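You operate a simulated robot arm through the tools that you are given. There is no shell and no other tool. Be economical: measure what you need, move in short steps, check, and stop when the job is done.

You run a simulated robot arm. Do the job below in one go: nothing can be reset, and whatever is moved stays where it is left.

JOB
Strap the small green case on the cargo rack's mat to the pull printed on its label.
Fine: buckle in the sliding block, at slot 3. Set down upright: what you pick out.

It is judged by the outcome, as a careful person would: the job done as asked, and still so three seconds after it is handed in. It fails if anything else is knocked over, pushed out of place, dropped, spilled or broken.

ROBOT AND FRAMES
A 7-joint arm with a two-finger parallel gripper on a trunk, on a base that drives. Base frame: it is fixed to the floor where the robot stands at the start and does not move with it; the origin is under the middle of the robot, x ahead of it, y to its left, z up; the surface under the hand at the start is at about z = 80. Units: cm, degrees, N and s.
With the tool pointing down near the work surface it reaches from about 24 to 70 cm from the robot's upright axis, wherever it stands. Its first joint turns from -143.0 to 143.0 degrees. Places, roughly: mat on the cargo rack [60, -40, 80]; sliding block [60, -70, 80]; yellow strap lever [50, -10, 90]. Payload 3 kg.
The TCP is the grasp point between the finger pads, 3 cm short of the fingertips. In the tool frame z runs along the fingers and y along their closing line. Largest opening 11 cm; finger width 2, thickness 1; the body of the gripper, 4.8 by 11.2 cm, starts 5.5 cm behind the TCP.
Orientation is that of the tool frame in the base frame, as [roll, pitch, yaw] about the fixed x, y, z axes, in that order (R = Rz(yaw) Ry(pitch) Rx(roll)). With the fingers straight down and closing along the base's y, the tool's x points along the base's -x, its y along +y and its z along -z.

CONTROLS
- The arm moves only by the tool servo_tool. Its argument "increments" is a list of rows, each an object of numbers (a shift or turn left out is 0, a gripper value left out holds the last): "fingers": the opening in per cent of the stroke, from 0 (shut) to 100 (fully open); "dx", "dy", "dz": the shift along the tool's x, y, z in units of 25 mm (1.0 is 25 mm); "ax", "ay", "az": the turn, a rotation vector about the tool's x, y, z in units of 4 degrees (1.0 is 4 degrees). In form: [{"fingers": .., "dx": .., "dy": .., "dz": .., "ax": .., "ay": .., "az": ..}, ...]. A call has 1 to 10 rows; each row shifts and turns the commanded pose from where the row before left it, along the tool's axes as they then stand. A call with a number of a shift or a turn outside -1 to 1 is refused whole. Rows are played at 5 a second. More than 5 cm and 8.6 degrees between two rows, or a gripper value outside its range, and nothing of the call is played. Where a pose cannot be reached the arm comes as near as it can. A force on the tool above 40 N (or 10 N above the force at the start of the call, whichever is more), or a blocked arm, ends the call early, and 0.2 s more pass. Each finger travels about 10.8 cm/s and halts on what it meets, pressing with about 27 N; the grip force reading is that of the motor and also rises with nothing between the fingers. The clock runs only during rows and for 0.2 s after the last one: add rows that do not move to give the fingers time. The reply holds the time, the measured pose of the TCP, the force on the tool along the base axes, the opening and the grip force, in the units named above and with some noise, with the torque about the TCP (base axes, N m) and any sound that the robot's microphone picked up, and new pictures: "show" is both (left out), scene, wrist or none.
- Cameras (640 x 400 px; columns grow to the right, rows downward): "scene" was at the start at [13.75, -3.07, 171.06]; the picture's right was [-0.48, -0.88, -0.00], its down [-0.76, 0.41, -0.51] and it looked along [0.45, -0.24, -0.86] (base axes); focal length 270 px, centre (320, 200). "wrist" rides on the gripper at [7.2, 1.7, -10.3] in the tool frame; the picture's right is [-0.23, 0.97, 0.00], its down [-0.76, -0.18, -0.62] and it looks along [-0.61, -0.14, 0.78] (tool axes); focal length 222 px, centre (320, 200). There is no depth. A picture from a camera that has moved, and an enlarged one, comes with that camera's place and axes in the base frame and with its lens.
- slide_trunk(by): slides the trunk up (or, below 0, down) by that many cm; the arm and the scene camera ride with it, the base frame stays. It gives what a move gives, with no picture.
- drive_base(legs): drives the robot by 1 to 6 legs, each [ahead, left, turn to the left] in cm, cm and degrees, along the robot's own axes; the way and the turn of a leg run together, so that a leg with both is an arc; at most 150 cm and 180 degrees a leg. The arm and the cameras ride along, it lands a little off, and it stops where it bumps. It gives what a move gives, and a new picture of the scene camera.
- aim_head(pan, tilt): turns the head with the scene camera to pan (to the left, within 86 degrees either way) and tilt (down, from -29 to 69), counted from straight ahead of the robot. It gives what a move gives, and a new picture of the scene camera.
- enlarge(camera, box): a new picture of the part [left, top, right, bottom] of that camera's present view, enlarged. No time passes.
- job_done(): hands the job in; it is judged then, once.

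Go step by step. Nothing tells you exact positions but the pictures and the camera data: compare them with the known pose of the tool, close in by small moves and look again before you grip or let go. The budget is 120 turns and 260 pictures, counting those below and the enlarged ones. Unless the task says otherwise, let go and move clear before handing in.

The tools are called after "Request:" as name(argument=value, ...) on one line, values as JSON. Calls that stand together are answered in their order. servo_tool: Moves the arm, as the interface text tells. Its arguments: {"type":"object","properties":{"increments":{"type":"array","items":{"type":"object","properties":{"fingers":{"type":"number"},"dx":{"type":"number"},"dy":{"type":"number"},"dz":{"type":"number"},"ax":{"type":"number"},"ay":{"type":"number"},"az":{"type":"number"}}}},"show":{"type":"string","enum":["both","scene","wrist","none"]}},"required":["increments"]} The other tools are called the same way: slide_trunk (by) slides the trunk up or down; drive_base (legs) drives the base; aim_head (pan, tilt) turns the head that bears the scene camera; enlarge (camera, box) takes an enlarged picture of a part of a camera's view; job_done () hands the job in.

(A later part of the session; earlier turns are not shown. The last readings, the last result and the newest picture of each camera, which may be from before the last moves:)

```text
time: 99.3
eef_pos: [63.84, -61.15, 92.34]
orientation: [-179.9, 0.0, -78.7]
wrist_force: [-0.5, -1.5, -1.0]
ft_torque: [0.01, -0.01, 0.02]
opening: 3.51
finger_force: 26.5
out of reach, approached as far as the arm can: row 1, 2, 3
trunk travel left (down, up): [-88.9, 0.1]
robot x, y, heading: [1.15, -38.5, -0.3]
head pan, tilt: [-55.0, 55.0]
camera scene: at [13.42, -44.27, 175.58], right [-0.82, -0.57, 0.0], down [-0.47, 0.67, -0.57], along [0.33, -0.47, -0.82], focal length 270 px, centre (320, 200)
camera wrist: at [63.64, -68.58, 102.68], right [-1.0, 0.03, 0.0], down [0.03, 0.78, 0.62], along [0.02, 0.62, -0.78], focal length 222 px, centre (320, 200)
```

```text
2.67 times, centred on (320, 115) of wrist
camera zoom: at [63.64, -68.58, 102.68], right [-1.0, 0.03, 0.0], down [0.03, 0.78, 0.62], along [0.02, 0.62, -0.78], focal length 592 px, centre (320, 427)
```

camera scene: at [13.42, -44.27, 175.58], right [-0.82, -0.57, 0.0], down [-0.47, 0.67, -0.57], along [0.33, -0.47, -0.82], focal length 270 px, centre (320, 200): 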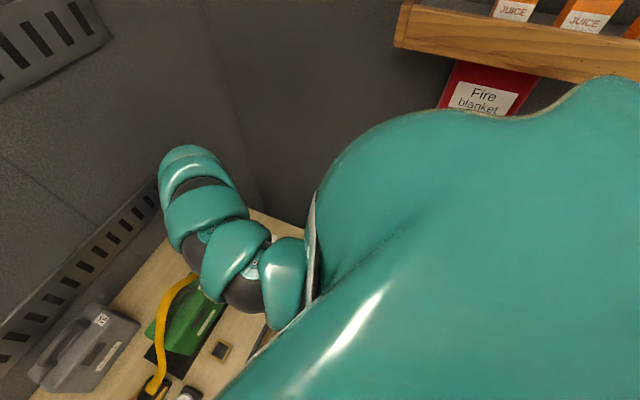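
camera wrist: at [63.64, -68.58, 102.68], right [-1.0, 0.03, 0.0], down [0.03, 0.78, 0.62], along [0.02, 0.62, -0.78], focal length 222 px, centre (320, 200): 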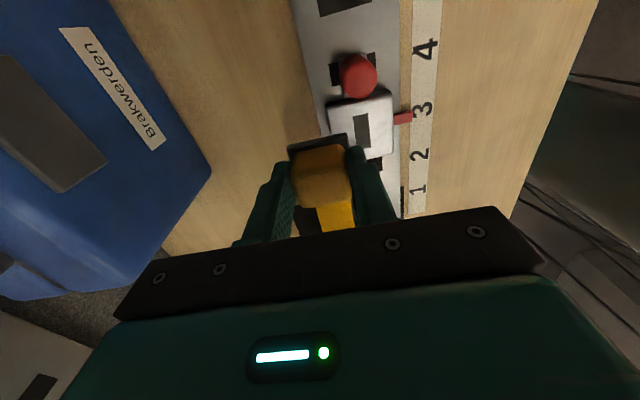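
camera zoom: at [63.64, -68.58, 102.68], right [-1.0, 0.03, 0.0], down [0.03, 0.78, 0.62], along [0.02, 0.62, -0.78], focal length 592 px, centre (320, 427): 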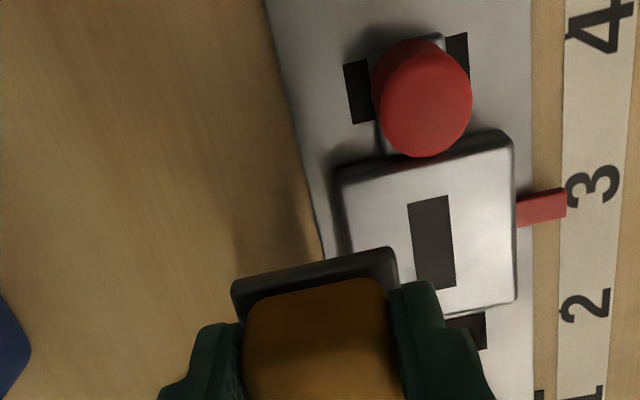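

Request:
servo_tool(increments=[{"dy": 0.4, "dx": -0.11}, {"dy": 0.4, "dx": -0.11}, {"dy": 0.4, "dx": -0.11}, {"dy": 0.39, "dx": -0.11}], show="wrist")

Request:
enlarge(camera="wrist", box=[260, 60, 380, 150])

```text
time: 100.3
eef_pos: [60.71, -61.04, 92.5]
orientation: [-179.9, 0.1, -78.8]
wrist_force: [0.0, 0.8, -0.3]
ft_torque: [-0.01, 0.01, 0.01]
opening: 3.5
finger_force: 27.1
out of reach, approached as far as the arm can: row 4
trunk travel left (down, up): [-88.9, 0.1]
robot x, y, heading: [1.09, -38.28, -0.1]
head pan, tilt: [-55.0, 55.0]
camera wrist: at [60.47, -68.39, 102.83], right [-1.0, 0.03, 0.0], down [0.03, 0.78, 0.62], along [0.02, 0.62, -0.78], focal length 222 px, centre (320, 200)
```

wrist: 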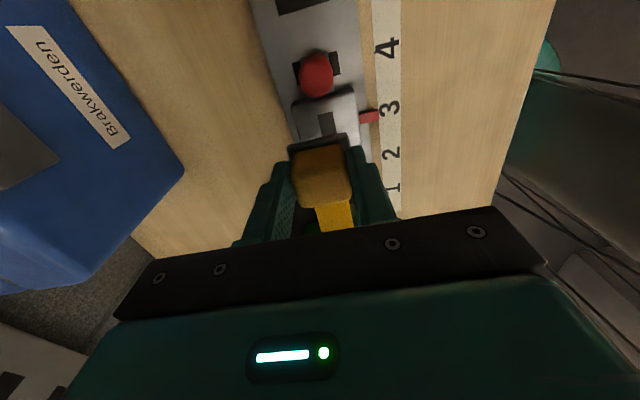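

```text
4.44 times, centred on (320, 105) of wrist
camera zoom: at [60.47, -68.39, 102.83], right [-1.0, 0.03, 0.0], down [0.03, 0.78, 0.62], along [0.02, 0.62, -0.78], focal length 987 px, centre (320, 622)
```

zoom: 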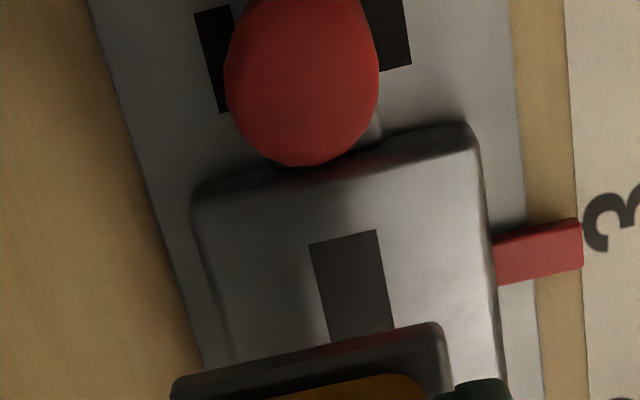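

Request:
servo_tool(increments=[{"dz": 0.7}, {"dz": 0.7}, {"dx": -0.2, "dy": 0.3}, {"dz": 0.3}, {}], show="wrist")

Request:
enlarge(camera="wrist", box=[260, 80, 380, 170])

```text
time: 101.5
eef_pos: [59.81, -60.52, 88.35]
orientation: [-179.8, 0.0, -78.7]
wrist_force: [-1.4, 0.4, 0.0]
ft_torque: [-0.02, -0.02, -0.01]
opening: 3.5
finger_force: 26.9
trunk travel left (down, up): [-88.9, 0.1]
robot x, y, heading: [1.52, -38.5, -0.4]
head pan, tilt: [-55.0, 55.0]
camera wrist: at [59.6, -68.02, 98.65], right [-1.0, 0.03, 0.0], down [0.03, 0.78, 0.62], along [0.02, 0.62, -0.78], focal length 222 px, centre (320, 200)
```

wrist: 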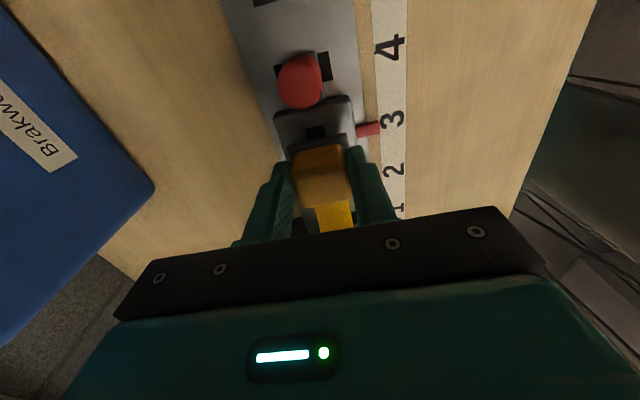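

```text
4.44 times, centred on (320, 125) of wrist
camera zoom: at [59.6, -68.02, 98.65], right [-1.0, 0.03, 0.0], down [0.03, 0.78, 0.62], along [0.02, 0.62, -0.78], focal length 987 px, centre (320, 533)
```

zoom: 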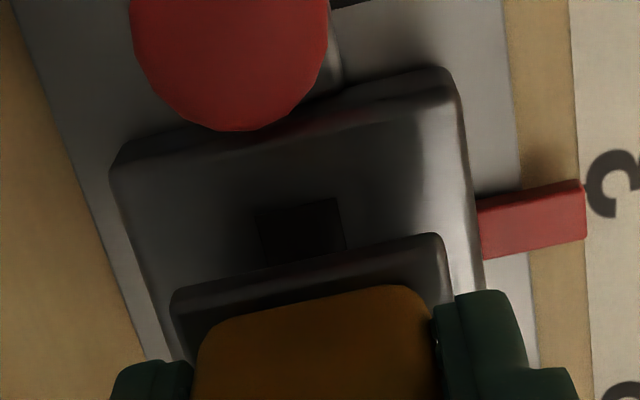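

Slot and buckle are now in line across the rail; earlier presses look ~6 mm too far along −y. Shifting +y 2 mm and pressing.

Request:
servo_tool(increments=[{"dx": -0.06}, {"dz": 0.3}, {"dz": 0.3}, {"dz": 0.15}, {"dz": 0.1}], show="none")

Request:
enlarge(camera="wrist", box=[260, 80, 380, 170])

```text
time: 102.6
eef_pos: [59.8, -60.31, 86.63]
orientation: [-179.6, 0.0, -78.9]
wrist_force: [-8.4, -2.1, 36.4]
ft_torque: [-0.08, 0.63, 0.07]
opening: 3.53
finger_force: 26.5
trunk travel left (down, up): [-88.9, 0.1]
robot x, y, heading: [1.54, -38.47, -0.1]
head pan, tilt: [-55.0, 55.0]
stopped in row 5: the force on the tool passed its limit at 46 N (the readings are from after the stop); the commanded pose is now the measured one
```

```text
4.44 times, centred on (320, 125) of wrist
camera zoom: at [59.5, -67.9, 97.06], right [-1.0, 0.04, -0.01], down [0.02, 0.78, 0.62], along [0.03, 0.62, -0.78], focal length 987 px, centre (320, 533)
```

zoom: 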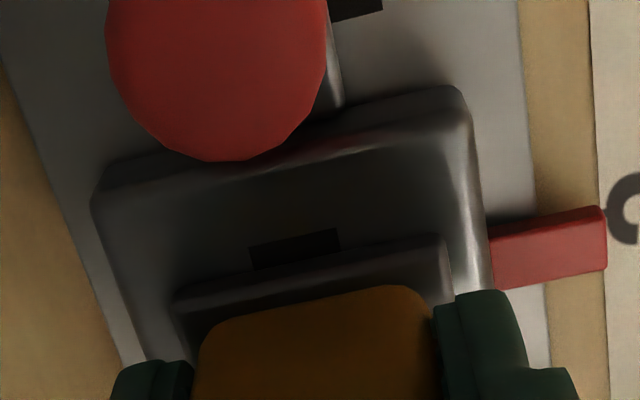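

Request:
servo_tool(increments=[{"dz": -0.05}, {"dy": -0.04}, {"dy": -0.04}, {"dy": -0.04}, {"dy": -0.04}, {"dy": -0.04}, {}], show="none")

Request:
servo_tool(increments=[{"dy": 0.05}, {"dy": 0.05}, {"dy": 0.05}, {"dy": 0.05}, {"dy": 0.05}, {"dy": 0.05}, {"dy": 0.05}, {"dy": 0.05}, {}], show="none")

```text
time: 104.2
eef_pos: [60.41, -60.28, 86.64]
orientation: [-179.6, 0.0, -78.9]
wrist_force: [-9.5, -1.5, 24.5]
ft_torque: [-0.11, 0.52, 0.04]
opening: 3.49
finger_force: 27.1
trunk travel left (down, up): [-88.9, 0.1]
robot x, y, heading: [1.25, -38.43, -0.2]
head pan, tilt: [-55.0, 55.0]
```

```text
time: 105.5
eef_pos: [60.05, -60.34, 86.74]
orientation: [-179.4, -0.1, -78.8]
wrist_force: [-2.1, -0.4, 22.7]
ft_torque: [-0.03, 0.59, -0.01]
opening: 3.5
finger_force: 27.0
trunk travel left (down, up): [-88.9, 0.1]
robot x, y, heading: [1.2, -38.42, -0.2]
head pan, tilt: [-55.0, 55.0]
stopped in row 6: the force on the tool passed its limit at 40 N (the readings are from after the stop); the commanded pose is now the measured one
```

Request:
servo_tool(increments=[{}], show="wrist")

Request:
enlarge(camera="wrist", box=[260, 80, 380, 170])

```text
time: 105.9
eef_pos: [60.09, -60.46, 86.73]
orientation: [-179.4, -0.1, -78.9]
wrist_force: [-0.8, -0.9, 22.9]
ft_torque: [0.01, 0.18, 0.0]
opening: 3.54
finger_force: 26.6
trunk travel left (down, up): [-88.9, 0.1]
robot x, y, heading: [1.27, -38.44, -0.3]
head pan, tilt: [-55.0, 55.0]
camera wrist: at [59.7, -67.84, 97.05], right [-1.0, 0.03, -0.01], down [0.02, 0.78, 0.62], along [0.03, 0.62, -0.78], focal length 222 px, centre (320, 200)
```

wrist: 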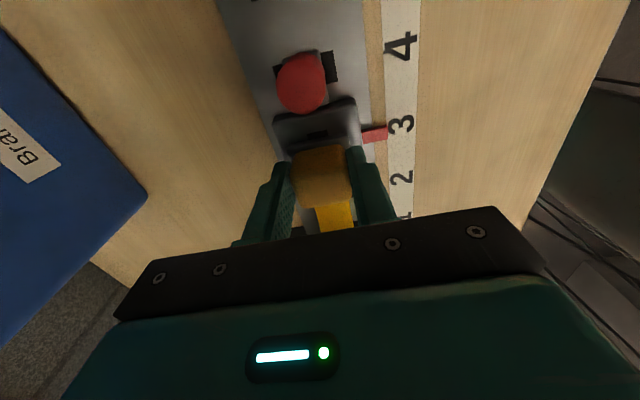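

```text
4.44 times, centred on (320, 125) of wrist
camera zoom: at [59.7, -67.84, 97.05], right [-1.0, 0.03, -0.01], down [0.02, 0.78, 0.62], along [0.03, 0.62, -0.78], focal length 987 px, centre (320, 533)
```

zoom: 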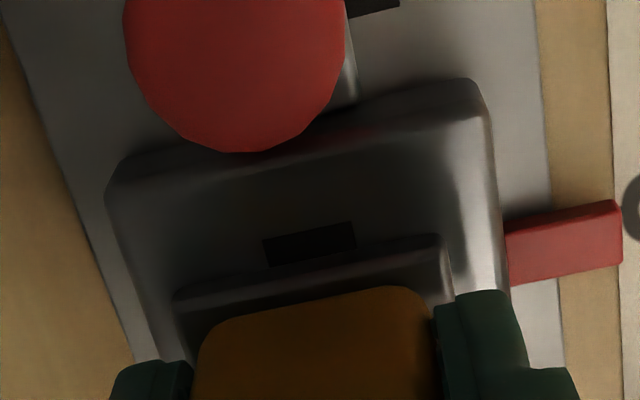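

Still no latch. I need to see the buckle's underside: lifting, then rolling the hand so the fingers point back toward the scene camera.

Request:
servo_tool(increments=[{"dz": -1}, {"dz": -1}, {"dz": -1}, {"dz": -1}, {"dz": -1}, {"ax": -1}, {"ax": -1}, {"ax": -1}, {"ax": -1}, {"ax": -1}], show="scene")

```text
time: 108.1
eef_pos: [61.7, -60.38, 94.09]
orientation: [160.4, 0.0, -78.9]
wrist_force: [0.1, -0.7, -0.6]
ft_torque: [-0.01, 0.05, 0.03]
opening: 3.51
finger_force: 26.9
out of reach, approached as far as the arm can: row 3, 4, 5
trunk travel left (down, up): [-88.9, 0.1]
robot x, y, heading: [1.62, -38.24, -0.1]
head pan, tilt: [-55.0, 55.0]
camera scene: at [13.41, -44.23, 175.58], right [-0.82, -0.57, 0.0], down [-0.47, 0.67, -0.57], along [0.33, -0.47, -0.82], focal length 270 px, centre (320, 200)
```

scene: 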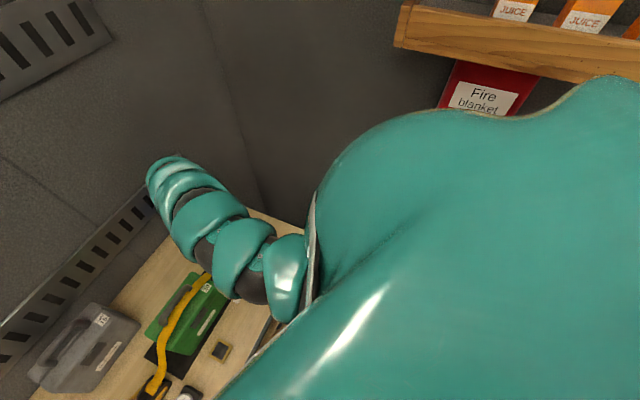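

Request:
servo_tool(increments=[{"ax": 1}, {"ax": 1}, {"ax": 1}, {"ax": 1}, {"ax": 0.95}, {"dy": 0.9}, {"dy": 0.9}, {"dy": 0.9}, {"dy": 0.9}], show="both")

```text
time: 110.1
eef_pos: [61.7, -60.48, 94.04]
orientation: [-179.7, 0.0, -78.8]
wrist_force: [0.0, 0.8, -0.4]
ft_torque: [0.01, -0.01, 0.0]
opening: 3.55
finger_force: 26.7
out of reach, approached as far as the arm can: row 6, 7, 8, 9
trunk travel left (down, up): [-88.9, 0.1]
robot x, y, heading: [1.57, -38.52, -0.3]
head pan, tilt: [-55.0, 55.0]
camera scene: at [13.37, -44.24, 175.59], right [-0.82, -0.57, 0.0], down [-0.47, 0.67, -0.57], along [0.33, -0.47, -0.82], focal length 270 px, centre (320, 200)
camera wrist: at [61.34, -67.91, 104.35], right [-1.0, 0.03, 0.0], down [0.02, 0.78, 0.62], along [0.03, 0.62, -0.78], focal length 222 px, centre (320, 200)
```

scene: 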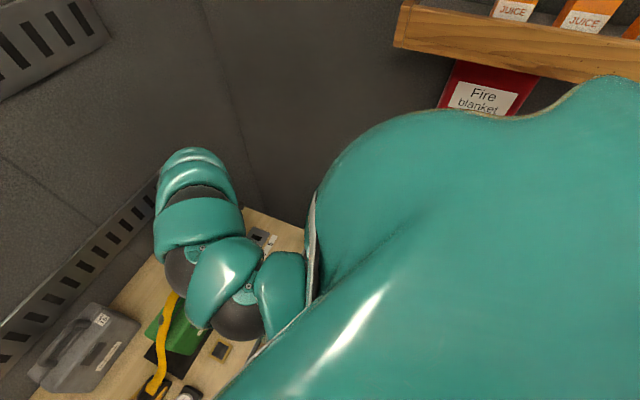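
wrist: 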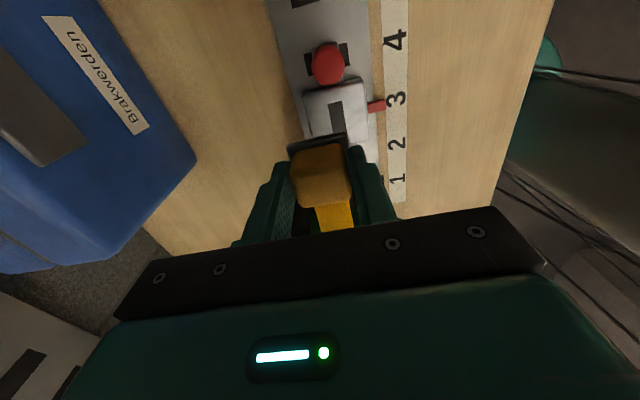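

The arm's present posture limits reach; backing the base 10 cm brings the buckle over the bare table in front of the rail, where I can touch down to learn the buckle's true bottom height.

Request:
drive_base(legs=[[-10, 0, 0]])

Request:
servo_tool(increments=[{"dy": 0.4}, {"dz": 1}, {"dz": 1}, {"dz": 0.6}], show="wrist")

```text
time: 111.2
eef_pos: [51.53, -60.64, 94.16]
orientation: [-179.6, -0.1, -79.0]
wrist_force: [-1.3, -0.7, -0.5]
ft_torque: [0.02, 0.0, 0.03]
opening: 3.51
finger_force: 27.1
trunk travel left (down, up): [-88.9, 0.1]
robot x, y, heading: [-8.68, -38.25, -0.2]
head pan, tilt: [-55.0, 55.0]
camera scene: at [3.27, -44.23, 175.59], right [-0.82, -0.57, 0.0], down [-0.47, 0.67, -0.57], along [0.33, -0.47, -0.82], focal length 270 px, centre (320, 200)
```

scene: 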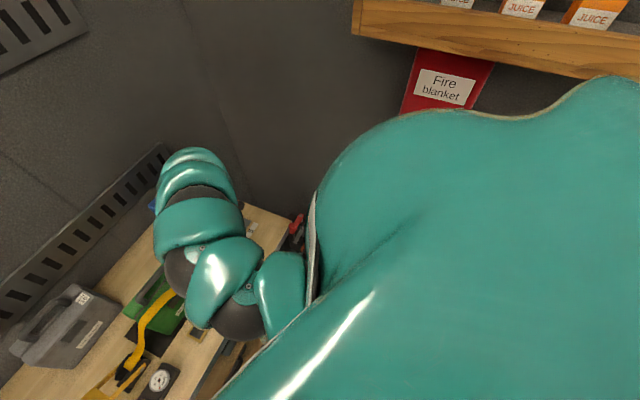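

```text
time: 112.2
eef_pos: [51.6, -60.51, 87.6]
orientation: [-179.7, -0.1, -78.9]
wrist_force: [-0.8, -0.7, -0.8]
ft_torque: [-0.01, 0.01, 0.04]
opening: 3.54
finger_force: 26.9
out of reach, approached as far as the arm can: row 1
trunk travel left (down, up): [-88.9, 0.1]
robot x, y, heading: [-8.57, -38.82, -0.2]
head pan, tilt: [-55.0, 55.0]
camera wrist: at [51.35, -67.91, 97.97], right [-1.0, 0.04, -0.01], down [0.03, 0.78, 0.62], along [0.03, 0.62, -0.78], focal length 222 px, centre (320, 200)
```

wrist: 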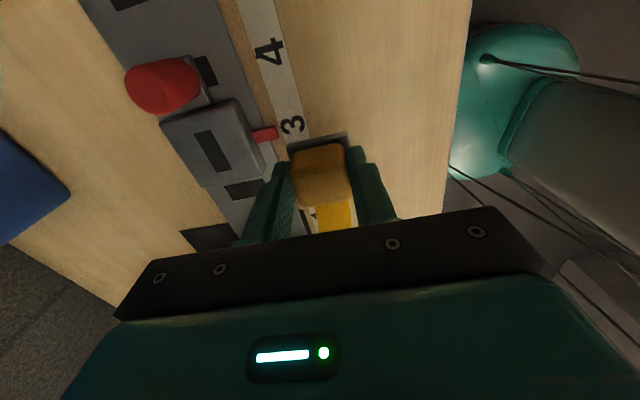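

Request:
servo_tool(increments=[{"dz": 0.4}, {"dz": 0.4}, {"dz": 0.2}], show="none")

Request:
servo_tool(increments=[{"dz": 0.12}, {"dz": 0.12}], show="none")

```text
time: 113.0
eef_pos: [51.61, -60.56, 84.99]
orientation: [-179.7, 0.0, -79.0]
wrist_force: [-0.3, -1.1, -0.2]
ft_torque: [0.02, -0.01, -0.02]
opening: 3.55
finger_force: 26.6
trunk travel left (down, up): [-88.9, 0.1]
robot x, y, heading: [-8.5, -38.38, -0.5]
head pan, tilt: [-55.0, 55.0]
```

```text
time: 113.6
eef_pos: [51.81, -60.49, 84.41]
orientation: [-179.7, -0.2, -79.0]
wrist_force: [-0.2, -2.1, 9.2]
ft_torque: [-0.02, -0.18, -0.01]
opening: 3.56
finger_force: 26.7
trunk travel left (down, up): [-88.9, 0.1]
robot x, y, heading: [-8.46, -38.37, -0.3]
head pan, tilt: [-55.0, 55.0]
```

Touchdown at TCP 84.4: so the buckle's flat bottom is 4.4 cm below the TCP and it did lie flush on the block top – there's no long tongue. Other straps on the bench are already buckled; I'll look at how their buckles sit.

Request:
servo_tool(increments=[{"dz": -1}, {"dz": -1}, {"dz": -0.5}], show="none")

Request:
aim_head(pan=10, tilt=50)

```text
time: 114.4
eef_pos: [51.6, -60.57, 90.51]
orientation: [-179.8, 0.1, -79.0]
wrist_force: [-0.5, 0.2, -0.5]
ft_torque: [0.03, 0.01, 0.02]
opening: 3.54
finger_force: 27.3
trunk travel left (down, up): [-88.9, 0.1]
robot x, y, heading: [-8.55, -38.24, -0.1]
head pan, tilt: [-55.0, 55.0]
```

```text
time: 115.8
eef_pos: [51.69, -60.55, 90.57]
orientation: [-179.7, 0.0, -79.0]
wrist_force: [-0.2, 0.0, -1.0]
ft_torque: [0.0, 0.04, -0.02]
opening: 3.52
finger_force: 27.0
trunk travel left (down, up): [-88.9, 0.1]
robot x, y, heading: [-8.82, -38.4, -0.2]
head pan, tilt: [10.0, 50.0]
camera scene: at [6.88, -37.01, 176.24], right [0.17, -0.99, 0.0], down [-0.76, -0.13, -0.64], along [0.63, 0.11, -0.77], focal length 270 px, centre (320, 200)
```

scene: 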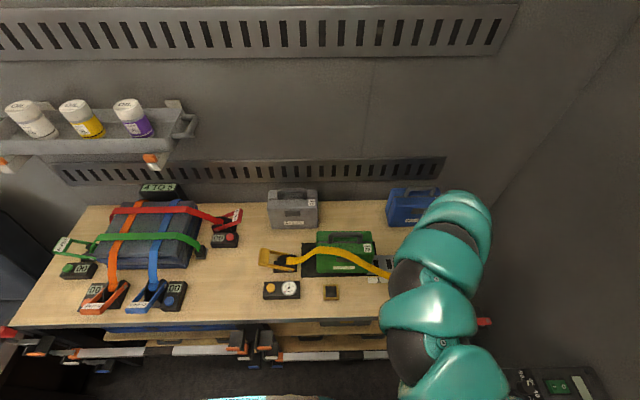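

Request:
enlarge(camera="scene", box=[170, 210, 250, 270])

Request:
enlarge(camera="scene", box=[250, 220, 400, 310])

Request:
enlarge(camera="scene", box=[40, 170, 220, 320])

```text
6.67 times, centred on (210, 240) of scene
camera zoom: at [6.88, -37.01, 176.24], right [0.17, -0.99, 0.0], down [-0.76, -0.13, -0.64], along [0.63, 0.11, -0.77], focal length 1801 px, centre (1053, -67)
```

zoom: 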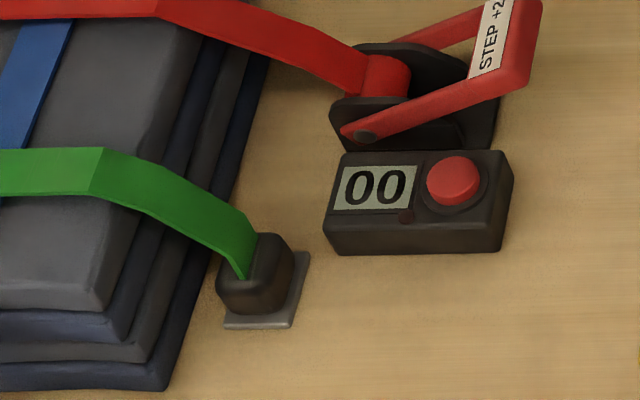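

```text
4.27 times, centred on (325, 265) of scene
camera zoom: at [6.88, -37.01, 176.24], right [0.17, -0.99, 0.0], down [-0.76, -0.13, -0.64], along [0.63, 0.11, -0.77], focal length 1153 px, centre (299, -77)
```

zoom: 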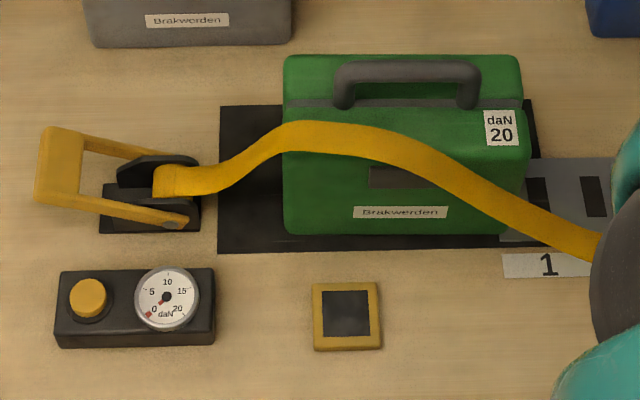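

```text
2.67 times, centred on (130, 245) of scene
camera zoom: at [6.88, -37.01, 176.24], right [0.17, -0.99, 0.0], down [-0.76, -0.13, -0.64], along [0.63, 0.11, -0.77], focal length 721 px, centre (827, 80)
```

zoom: 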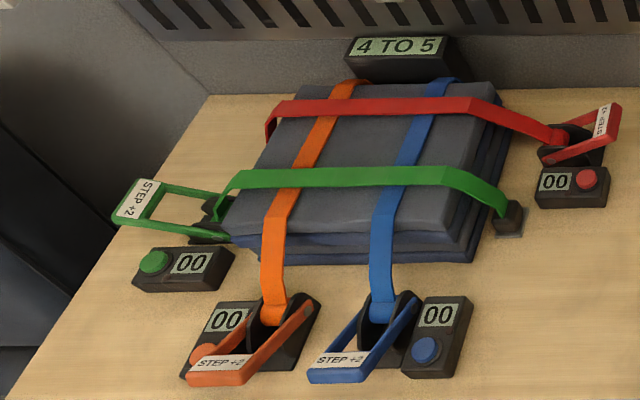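

The pre-buckled ones are fixed anchors, no hint. The plate's longer side would match the slot in the dock orientation, so next I'll try the buckle unturned: rotating the hand back by 90° and returning the base.

Request:
servo_tool(increments=[{"az": 1, "dz": -0.3}, {"az": 1, "dz": -0.3}, {"az": 1}, {"az": 1}, {"az": 1}, {"az": 1}, {"az": 1}, {"az": 1}, {"az": 1}, {"az": 1}], show="none")

Request:
servo_tool(increments=[{"az": 1}, {"az": 1}, {"az": 1}, {"az": 1}, {"az": 1}, {"az": 1}, {"az": 1}, {"az": 1}, {"az": 1}, {"az": 1}], show="none")

Request:
servo_tool(increments=[{"az": 1}, {"az": 1}, {"az": 0.4}], show="both")

```text
time: 118.0
eef_pos: [51.62, -60.67, 92.2]
orientation: [-179.8, 0.1, -119.1]
wrist_force: [0.3, 0.8, 0.2]
ft_torque: [0.01, 0.0, 0.01]
opening: 3.5
finger_force: 27.0
trunk travel left (down, up): [-88.9, 0.1]
robot x, y, heading: [-8.85, -38.16, -0.6]
head pan, tilt: [10.0, 50.0]
```

```text
time: 120.2
eef_pos: [51.56, -60.63, 92.13]
orientation: [-179.9, 0.2, -159.0]
wrist_force: [0.7, 0.8, -0.9]
ft_torque: [0.01, -0.01, 0.0]
opening: 3.54
finger_force: 26.9
trunk travel left (down, up): [-88.9, 0.1]
robot x, y, heading: [-8.43, -38.54, -0.5]
head pan, tilt: [10.0, 50.0]
```

```text
time: 121.0
eef_pos: [51.65, -60.62, 92.15]
orientation: [-179.9, 0.3, -168.6]
wrist_force: [0.2, -0.3, -1.5]
ft_torque: [0.01, 0.0, 0.01]
opening: 3.5
finger_force: 26.9
trunk travel left (down, up): [-88.9, 0.1]
robot x, y, heading: [-8.08, -38.42, -0.7]
head pan, tilt: [10.0, 50.0]
camera scene: at [6.88, -37.01, 176.24], right [0.17, -0.99, 0.0], down [-0.76, -0.13, -0.64], along [0.63, 0.11, -0.77], focal length 270 px, centre (320, 200)
camera wrist: at [44.16, -60.35, 102.48], right [0.03, 1.0, 0.0], down [0.78, -0.02, 0.63], along [0.63, -0.02, -0.78], focal length 222 px, centre (320, 200)
```

scene: 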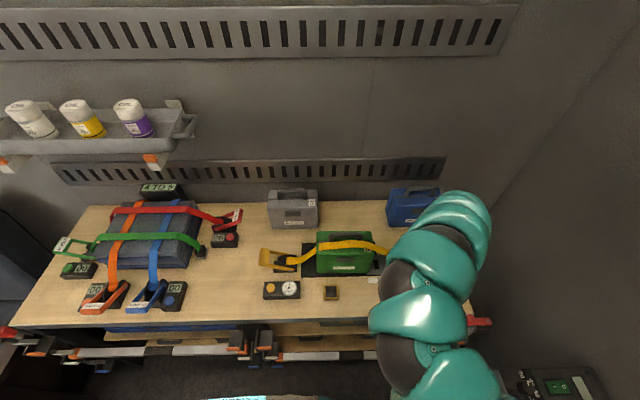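
wrist: 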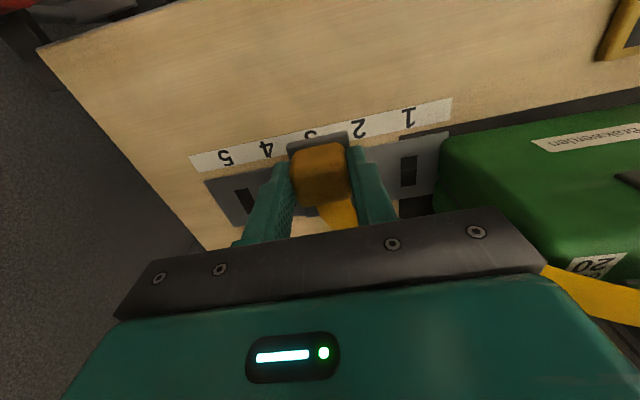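

Request:
drive_base(legs=[[9, 0, 0]])

Request:
servo_tool(increments=[{}], show="wrist")

Request:
enlarge(camera="wrist", box=[220, 60, 420, 210])

```text
time: 122.1
eef_pos: [60.75, -60.67, 92.11]
orientation: [179.9, 0.3, -168.5]
wrist_force: [0.3, 0.5, -0.8]
ft_torque: [0.03, 0.04, 0.0]
opening: 3.53
finger_force: 26.6
trunk travel left (down, up): [-88.9, 0.1]
robot x, y, heading: [0.49, -38.6, -0.3]
head pan, tilt: [10.0, 50.0]
camera scene: at [16.1, -37.03, 176.22], right [0.17, -0.99, 0.0], down [-0.76, -0.13, -0.64], along [0.63, 0.11, -0.77], focal length 270 px, centre (320, 200)
```

scene: 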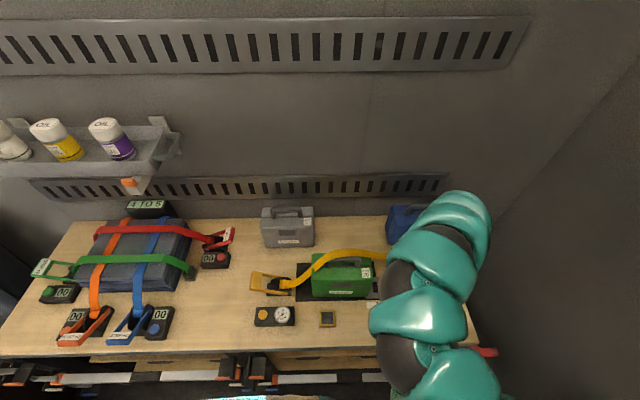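

```text
time: 122.5
eef_pos: [60.66, -60.59, 92.3]
orientation: [-179.9, 0.3, -168.5]
wrist_force: [-0.3, 0.6, -1.0]
ft_torque: [0.0, -0.02, -0.01]
opening: 3.51
finger_force: 27.0
trunk travel left (down, up): [-88.9, 0.1]
robot x, y, heading: [0.44, -38.75, -0.7]
head pan, tilt: [10.0, 50.0]
camera wrist: at [53.23, -60.37, 102.48], right [0.03, 1.0, 0.0], down [0.78, -0.02, 0.63], along [0.63, -0.02, -0.78], focal length 222 px, centre (320, 200)
```

wrist: 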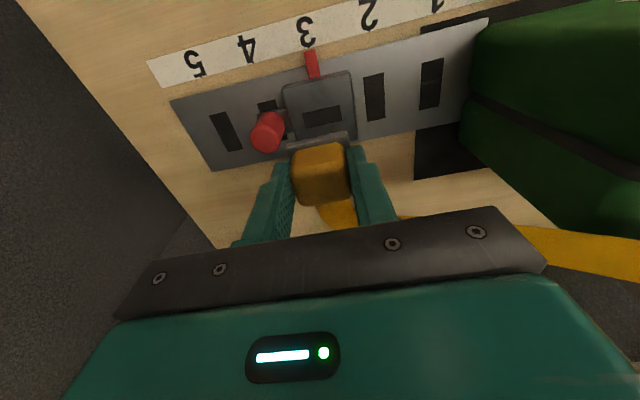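

```text
2.67 times, centred on (320, 135) of wrist
camera zoom: at [53.23, -60.37, 102.48], right [0.03, 1.0, 0.0], down [0.78, -0.02, 0.63], along [0.63, -0.02, -0.78], focal length 592 px, centre (320, 373)
```

zoom: 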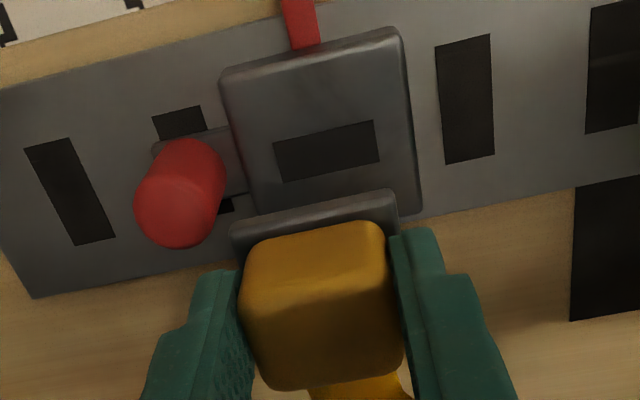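

Request:
servo_tool(increments=[{"dx": 0.46, "dy": 0.14}, {"dz": 0.8}, {"dz": 0.7}, {}], show="none")

Request:
enlarge(camera="wrist", box=[220, 60, 420, 210])

```text
time: 123.5
eef_pos: [59.7, -60.52, 88.37]
orientation: [-179.8, 0.4, -168.5]
wrist_force: [-0.7, 0.2, -0.8]
ft_torque: [-0.04, 0.01, 0.01]
opening: 3.52
finger_force: 26.8
trunk travel left (down, up): [-88.9, 0.1]
robot x, y, heading: [0.56, -38.03, -0.2]
head pan, tilt: [10.0, 50.0]
```

```text
2.67 times, centred on (320, 135) of wrist
camera zoom: at [52.09, -60.26, 98.73], right [0.03, 1.0, 0.0], down [0.78, -0.02, 0.63], along [0.63, -0.02, -0.78], focal length 592 px, centre (320, 373)
```

zoom: 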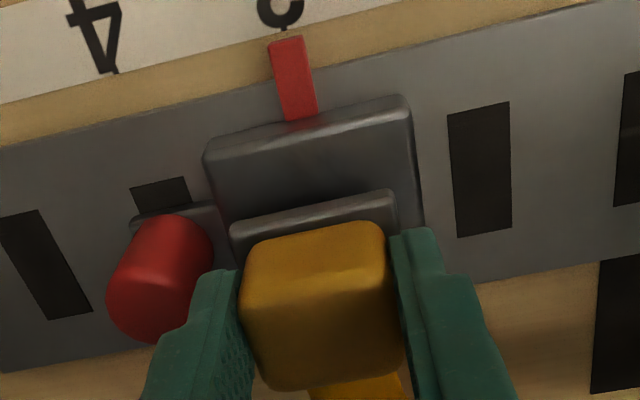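

Request:
servo_tool(increments=[{"dz": 0.3}, {"dz": 0.3}, {"dz": 0.12}, {}], show="none")

Request:
enlarge(camera="wrist", box=[220, 60, 420, 210])

```text
time: 124.5
eef_pos: [59.57, -60.37, 86.82]
orientation: [-179.9, 0.4, -168.4]
wrist_force: [2.5, 2.1, 16.6]
ft_torque: [-0.25, 0.48, 0.04]
opening: 3.53
finger_force: 27.3
trunk travel left (down, up): [-88.9, 0.1]
robot x, y, heading: [0.62, -38.13, -0.2]
head pan, tilt: [10.0, 50.0]
heard: snap
```

```text
2.67 times, centred on (320, 135) of wrist
camera zoom: at [52.08, -60.22, 97.07], right [0.03, 1.0, 0.0], down [0.78, -0.02, 0.63], along [0.63, -0.02, -0.78], focal length 592 px, centre (320, 373)
```

zoom: 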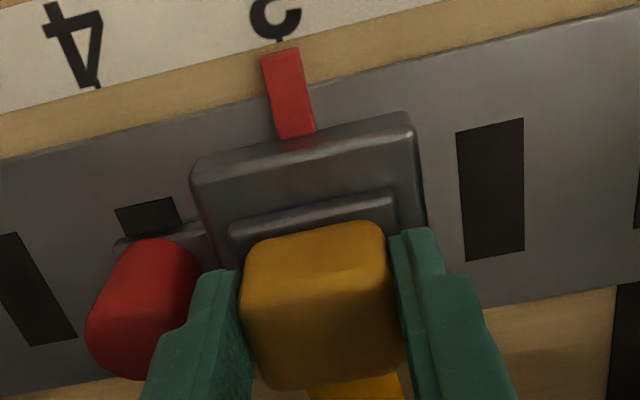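

Snap – it latched, pointer still at 3. Opening just enough and rising.

Request:
servo_tool(increments=[{"dz": -0.04}, {"fingers": 40}, {"fingers": 40}, {"dz": -0.5}, {"dz": -1}, {"dz": -1}, {"dz": -1}, {"dz": -1}], show="both")

Request:
enlarge(camera="wrist", box=[200, 40, 420, 200])

Request:
enlarge(camera="scene", box=[240, 230, 420, 340])

```text
time: 126.3
eef_pos: [61.97, -61.04, 96.29]
orientation: [-180.0, 0.2, -168.5]
wrist_force: [-0.1, 0.2, 0.0]
ft_torque: [0.0, 0.02, 0.01]
opening: 4.4
finger_force: 0.0
out of reach, approached as far as the arm can: row 6, 7, 8
trunk travel left (down, up): [-88.9, 0.1]
robot x, y, heading: [0.34, -38.26, -0.6]
head pan, tilt: [10.0, 50.0]
camera scene: at [15.94, -37.01, 176.24], right [0.17, -0.99, 0.0], down [-0.76, -0.13, -0.64], along [0.63, 0.11, -0.77], focal length 270 px, centre (320, 200)
camera wrist: at [54.49, -60.77, 106.63], right [0.03, 1.0, 0.0], down [0.78, -0.02, 0.63], along [0.63, -0.02, -0.78], focal length 222 px, centre (320, 200)
```

scene: 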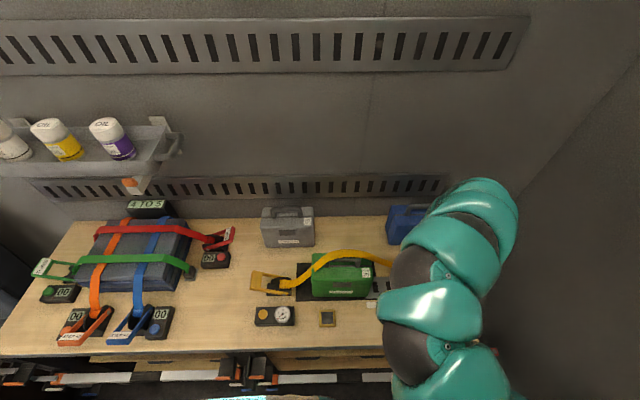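
wrist: 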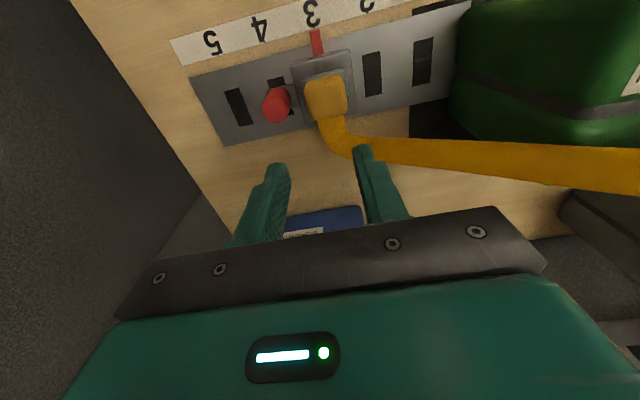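

```text
2.50 times, centred on (310, 120) of wrist
camera zoom: at [54.49, -60.77, 106.63], right [0.03, 1.0, 0.0], down [0.78, -0.02, 0.63], along [0.63, -0.02, -0.78], focal length 555 px, centre (345, 400)
```

zoom: 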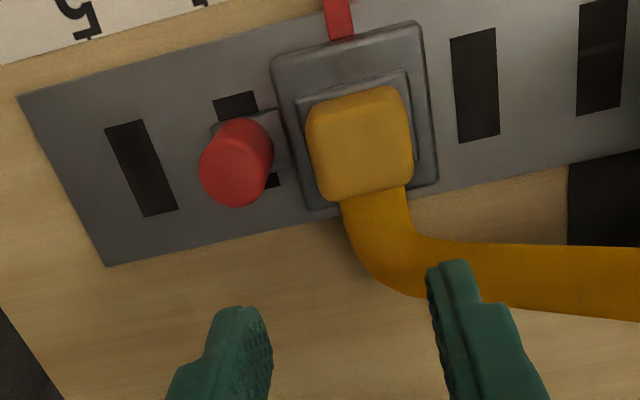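

```text
3.56 times, centred on (330, 285) of scene
camera zoom: at [15.94, -37.01, 176.24], right [0.17, -0.99, 0.0], down [-0.76, -0.13, -0.64], along [0.63, 0.11, -0.77], focal length 961 px, centre (284, -102)
```

zoom: 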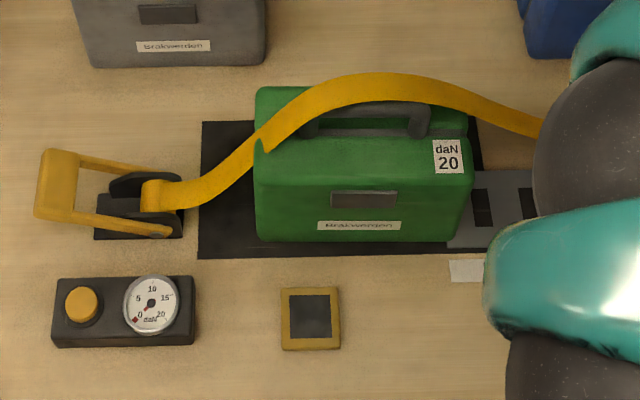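

Latched. Now to the lever: retreating in front of the case (low obstacles only) and moving left to inspect the lever.

Request:
servo_tool(increments=[{"dx": 1}, {"dx": 1}, {"dx": 1}, {"dx": 1}, {"dx": 1}, {"dx": 1}, {"dx": 1}, {"dx": 1}], show="none")

Request:
servo_tool(increments=[{"dy": 1}, {"dy": 1}, {"dy": 1}, {"dy": 1}, {"dy": 1}, {"dy": 1}, {"dy": 1}, {"dy": 1}, {"dy": 1}, {"dy": 1}], show="both")

```text
time: 128.1
eef_pos: [61.99, -61.03, 96.16]
orientation: [-180.0, 0.1, -168.5]
wrist_force: [-0.1, -0.3, 1.0]
ft_torque: [0.02, -0.01, -0.05]
opening: 4.42
finger_force: 0.1
out of reach, approached as far as the arm can: row 1, 2, 3, 4, 5, 6, 7, 8
trunk travel left (down, up): [-88.9, 0.1]
robot x, y, heading: [0.21, -38.45, -0.3]
head pan, tilt: [10.0, 50.0]
```

```text
time: 130.1
eef_pos: [60.5, -41.83, 96.42]
orientation: [-179.6, 0.5, -168.9]
wrist_force: [5.2, -26.2, 12.1]
ft_torque: [-0.26, 0.05, 0.25]
opening: 3.05
finger_force: 0.1
out of reach, approached as far as the arm can: row 1, 3, 4, 5
trunk travel left (down, up): [-88.9, 0.1]
robot x, y, heading: [0.43, -38.49, -0.6]
head pan, tilt: [10.0, 50.0]
stopped in row 10: the force on the tool passed its limit at 50 N (the readings are from after the stop); the commanded pose is now the measured one
camera scene: at [15.96, -37.59, 176.26], right [0.16, -0.99, 0.0], down [-0.76, -0.12, -0.64], along [0.63, 0.11, -0.77], focal length 270 px, centre (320, 200)
camera wrist: at [52.96, -41.52, 106.61], right [0.04, 1.0, -0.01], down [0.77, -0.03, 0.63], along [0.63, -0.03, -0.78], focal length 222 px, centre (320, 200)
```

scene: 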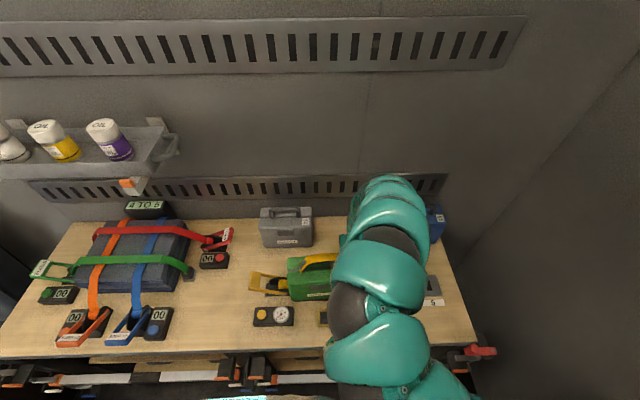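
wrist: 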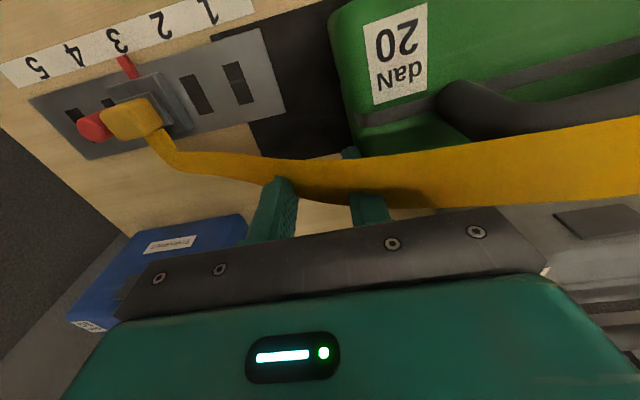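

That was a mistake: the retreat failed and the hand pushed against the case end, shifting the case. Backing off immediately to see.

Request:
servo_tool(increments=[{"dy": -0.5}, {"dy": -0.7}, {"dy": -0.7}], show="both")

Request:
enlarge(camera="scene", box=[230, 220, 410, 340])

```text
time: 130.9
eef_pos: [61.37, -46.02, 96.37]
orientation: [-179.7, 0.3, -168.8]
wrist_force: [0.5, -0.8, 0.8]
ft_torque: [0.01, -0.01, 0.0]
opening: 4.4
finger_force: 0.1
trunk travel left (down, up): [-88.9, 0.1]
robot x, y, heading: [0.66, -38.54, -0.3]
head pan, tilt: [10.0, 50.0]
camera scene: at [16.02, -37.13, 176.23], right [0.17, -0.99, 0.0], down [-0.76, -0.13, -0.64], along [0.63, 0.11, -0.77], focal length 270 px, centre (320, 200)
camera wrist: at [53.84, -45.68, 106.74], right [0.03, 1.0, 0.0], down [0.78, -0.02, 0.63], along [0.63, -0.02, -0.78], focal length 222 px, centre (320, 200)
```

scene: 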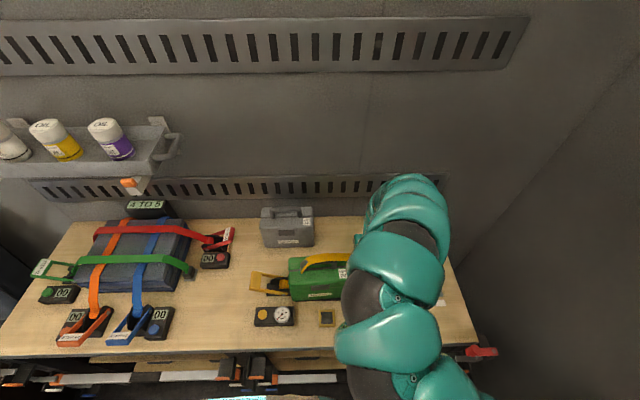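
wrist: 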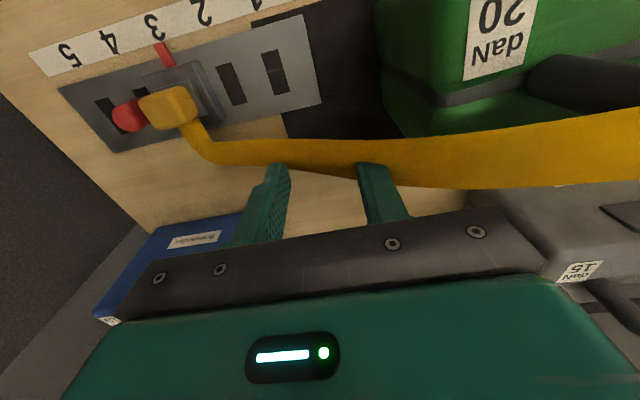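

```text
3.33 times, centred on (320, 280) of scene
camera zoom: at [16.02, -37.13, 176.23], right [0.17, -0.99, 0.0], down [-0.76, -0.13, -0.64], along [0.63, 0.11, -0.77], focal length 901 px, centre (320, -67)
```

zoom: 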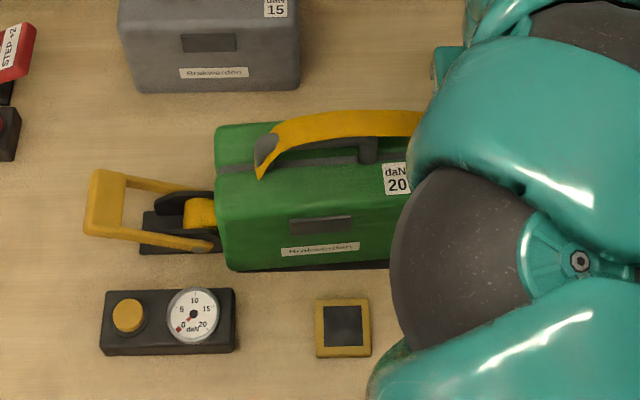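

The case slid ~8 cm toward the lever but is upright; the strap is still buckled. I'll move clear, turn the hand for a handle grip (as in the first pick), and put the case back.

Request:
servo_tool(increments=[{"dy": -1}, {"dy": -1}, {"dy": -1}, {"az": 1}, {"az": 1}, {"az": 1}, {"az": 1}, {"az": 1}, {"az": 1}, {"az": 1}], show="none")

Request:
servo_tool(increments=[{"az": 1}, {"az": 1}, {"az": 1}, {"az": 1}, {"az": 1}, {"az": 1}, {"az": 1}, {"az": 1}, {"az": 1}, {"az": 1}], show="none")

Request:
servo_tool(increments=[{"az": 1}, {"az": 1}, {"az": 1}, {"az": 1}, {"az": 1}, {"az": 1}], show="both")

```text
time: 133.1
eef_pos: [62.74, -53.26, 96.35]
orientation: [-179.9, 0.6, 163.1]
wrist_force: [-1.0, 0.3, 0.3]
ft_torque: [-0.02, 0.01, 0.03]
opening: 4.37
finger_force: 0.1
trunk travel left (down, up): [-88.9, 0.1]
robot x, y, heading: [0.68, -38.73, -0.5]
head pan, tilt: [10.0, 50.0]
```

```text
time: 135.3
eef_pos: [62.68, -53.06, 96.35]
orientation: [179.7, 0.6, 123.1]
wrist_force: [-0.5, 0.4, -0.1]
ft_torque: [0.0, 0.05, 0.0]
opening: 4.39
finger_force: 0.1
trunk travel left (down, up): [-88.9, 0.1]
robot x, y, heading: [0.56, -38.58, -0.5]
head pan, tilt: [10.0, 50.0]
```

```text
time: 136.7
eef_pos: [62.75, -53.24, 96.34]
orientation: [179.5, 0.4, 99.1]
wrist_force: [0.3, -0.2, -0.5]
ft_torque: [0.0, -0.03, -0.03]
opening: 4.41
finger_force: 0.1
trunk travel left (down, up): [-88.9, 0.1]
robot x, y, heading: [0.15, -38.42, -0.4]
head pan, tilt: [10.0, 50.0]
camera scene: at [15.97, -37.1, 176.24], right [0.17, -0.99, 0.0], down [-0.76, -0.13, -0.64], along [0.63, 0.11, -0.77], focal length 270 px, centre (320, 200)
camera wrist: at [63.16, -45.73, 106.67], right [1.0, -0.07, 0.01], down [-0.06, -0.78, 0.63], along [-0.04, -0.63, -0.78], focal length 222 px, centre (320, 200)
```

scene: 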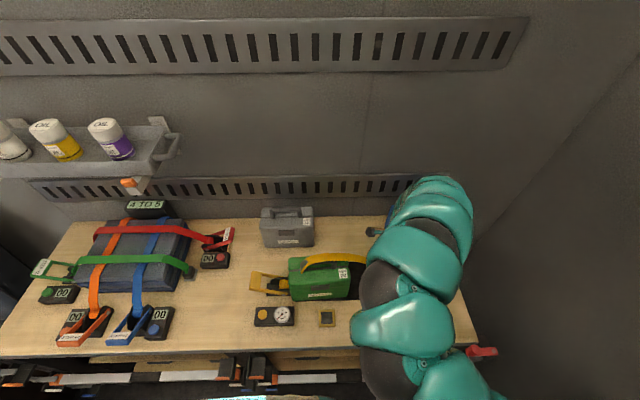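
wrist: 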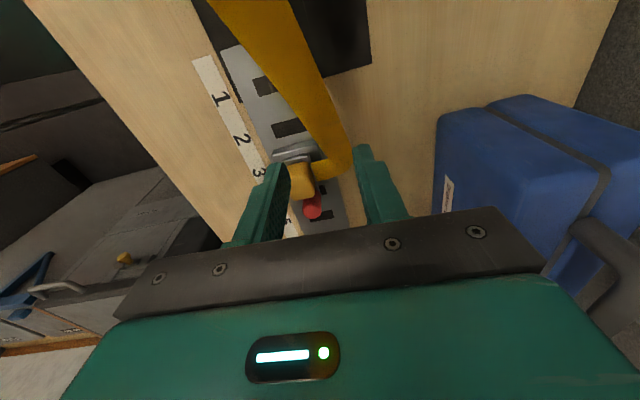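

Request:
servo_tool(increments=[{"dz": -1, "dy": -0.3}, {"dz": -1, "dy": -0.3}, {"dz": -1}, {"dz": -1}, {"dz": -0.5}], show="scene")

Request:
enlarge(camera="scene", box=[230, 220, 410, 340])

```text
time: 137.9
eef_pos: [67.45, -53.4, 103.79]
orientation: [179.6, 0.4, 99.2]
wrist_force: [-0.9, 0.7, 0.4]
ft_torque: [0.0, 0.0, -0.02]
opening: 4.39
finger_force: 0.1
out of reach, approached as far as the arm can: row 1, 2, 3, 4, 5
trunk travel left (down, up): [-88.9, 0.1]
robot x, y, heading: [0.46, -38.6, -0.3]
head pan, tilt: [10.0, 50.0]
camera scene: at [15.97, -37.11, 176.24], right [0.17, -0.99, 0.0], down [-0.76, -0.13, -0.64], along [0.63, 0.11, -0.77], focal length 270 px, centre (320, 200)
```

scene: 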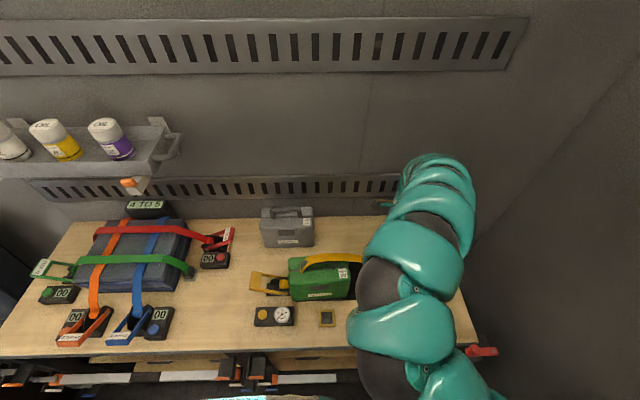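

```text
3.33 times, centred on (320, 280) of scene
camera zoom: at [15.97, -37.11, 176.24], right [0.17, -0.99, 0.0], down [-0.76, -0.13, -0.64], along [0.63, 0.11, -0.77], focal length 901 px, centre (320, -67)
```

zoom: 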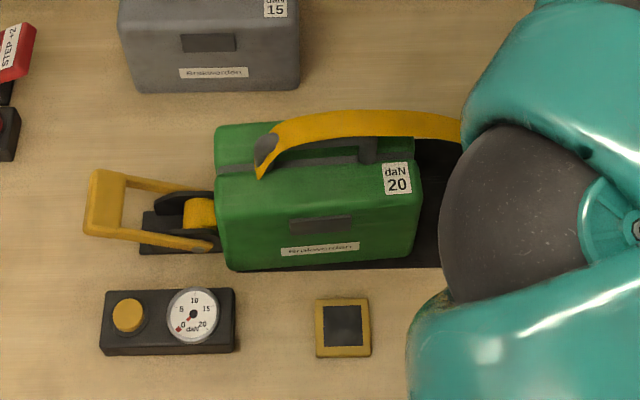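

Request:
drive_base(legs=[[-11, 0, 0]])

Request:
servo_tool(increments=[{"dz": -0.7}, {"dz": -0.7}], show="wrist")

```text
time: 139.1
eef_pos: [56.33, -53.42, 103.7]
orientation: [179.6, 0.4, 99.2]
wrist_force: [0.3, 0.0, -0.5]
ft_torque: [0.02, -0.04, 0.0]
opening: 4.42
finger_force: 0.0
trunk travel left (down, up): [-88.9, 0.1]
robot x, y, heading: [-10.64, -38.38, -0.4]
head pan, tilt: [10.0, 50.0]
camera scene: at [4.82, -37.03, 176.25], right [0.17, -0.99, 0.0], down [-0.76, -0.13, -0.64], along [0.63, 0.11, -0.77], focal length 270 px, centre (320, 200)
```

scene: 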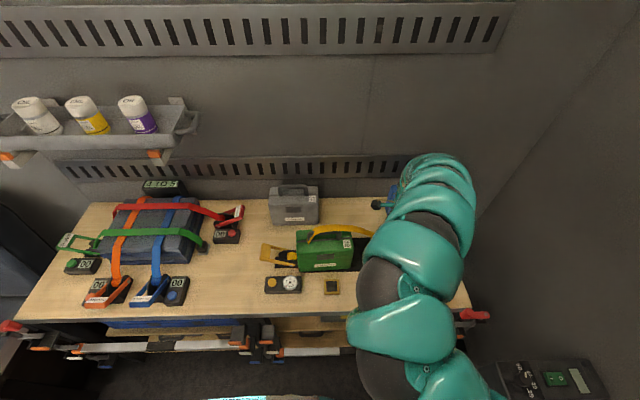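

```text
time: 139.7
eef_pos: [57.74, -53.43, 106.43]
orientation: [179.6, 0.3, 99.2]
wrist_force: [0.5, -0.7, -1.1]
ft_torque: [0.0, -0.01, 0.0]
opening: 4.44
finger_force: 0.0
out of reach, approached as far as the arm can: row 1, 2
trunk travel left (down, up): [-88.9, 0.1]
robot x, y, heading: [-10.41, -38.68, -0.2]
head pan, tilt: [10.0, 50.0]
camera wrist: at [58.3, -45.91, 116.84], right [1.0, -0.07, 0.01], down [-0.06, -0.78, 0.63], along [-0.04, -0.63, -0.78], focal length 222 px, centre (320, 200)
```

wrist: 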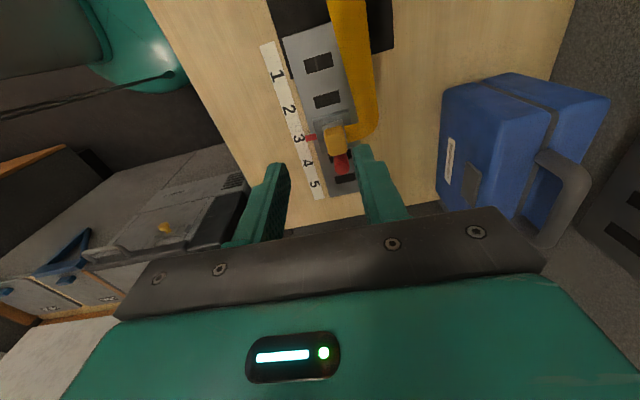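

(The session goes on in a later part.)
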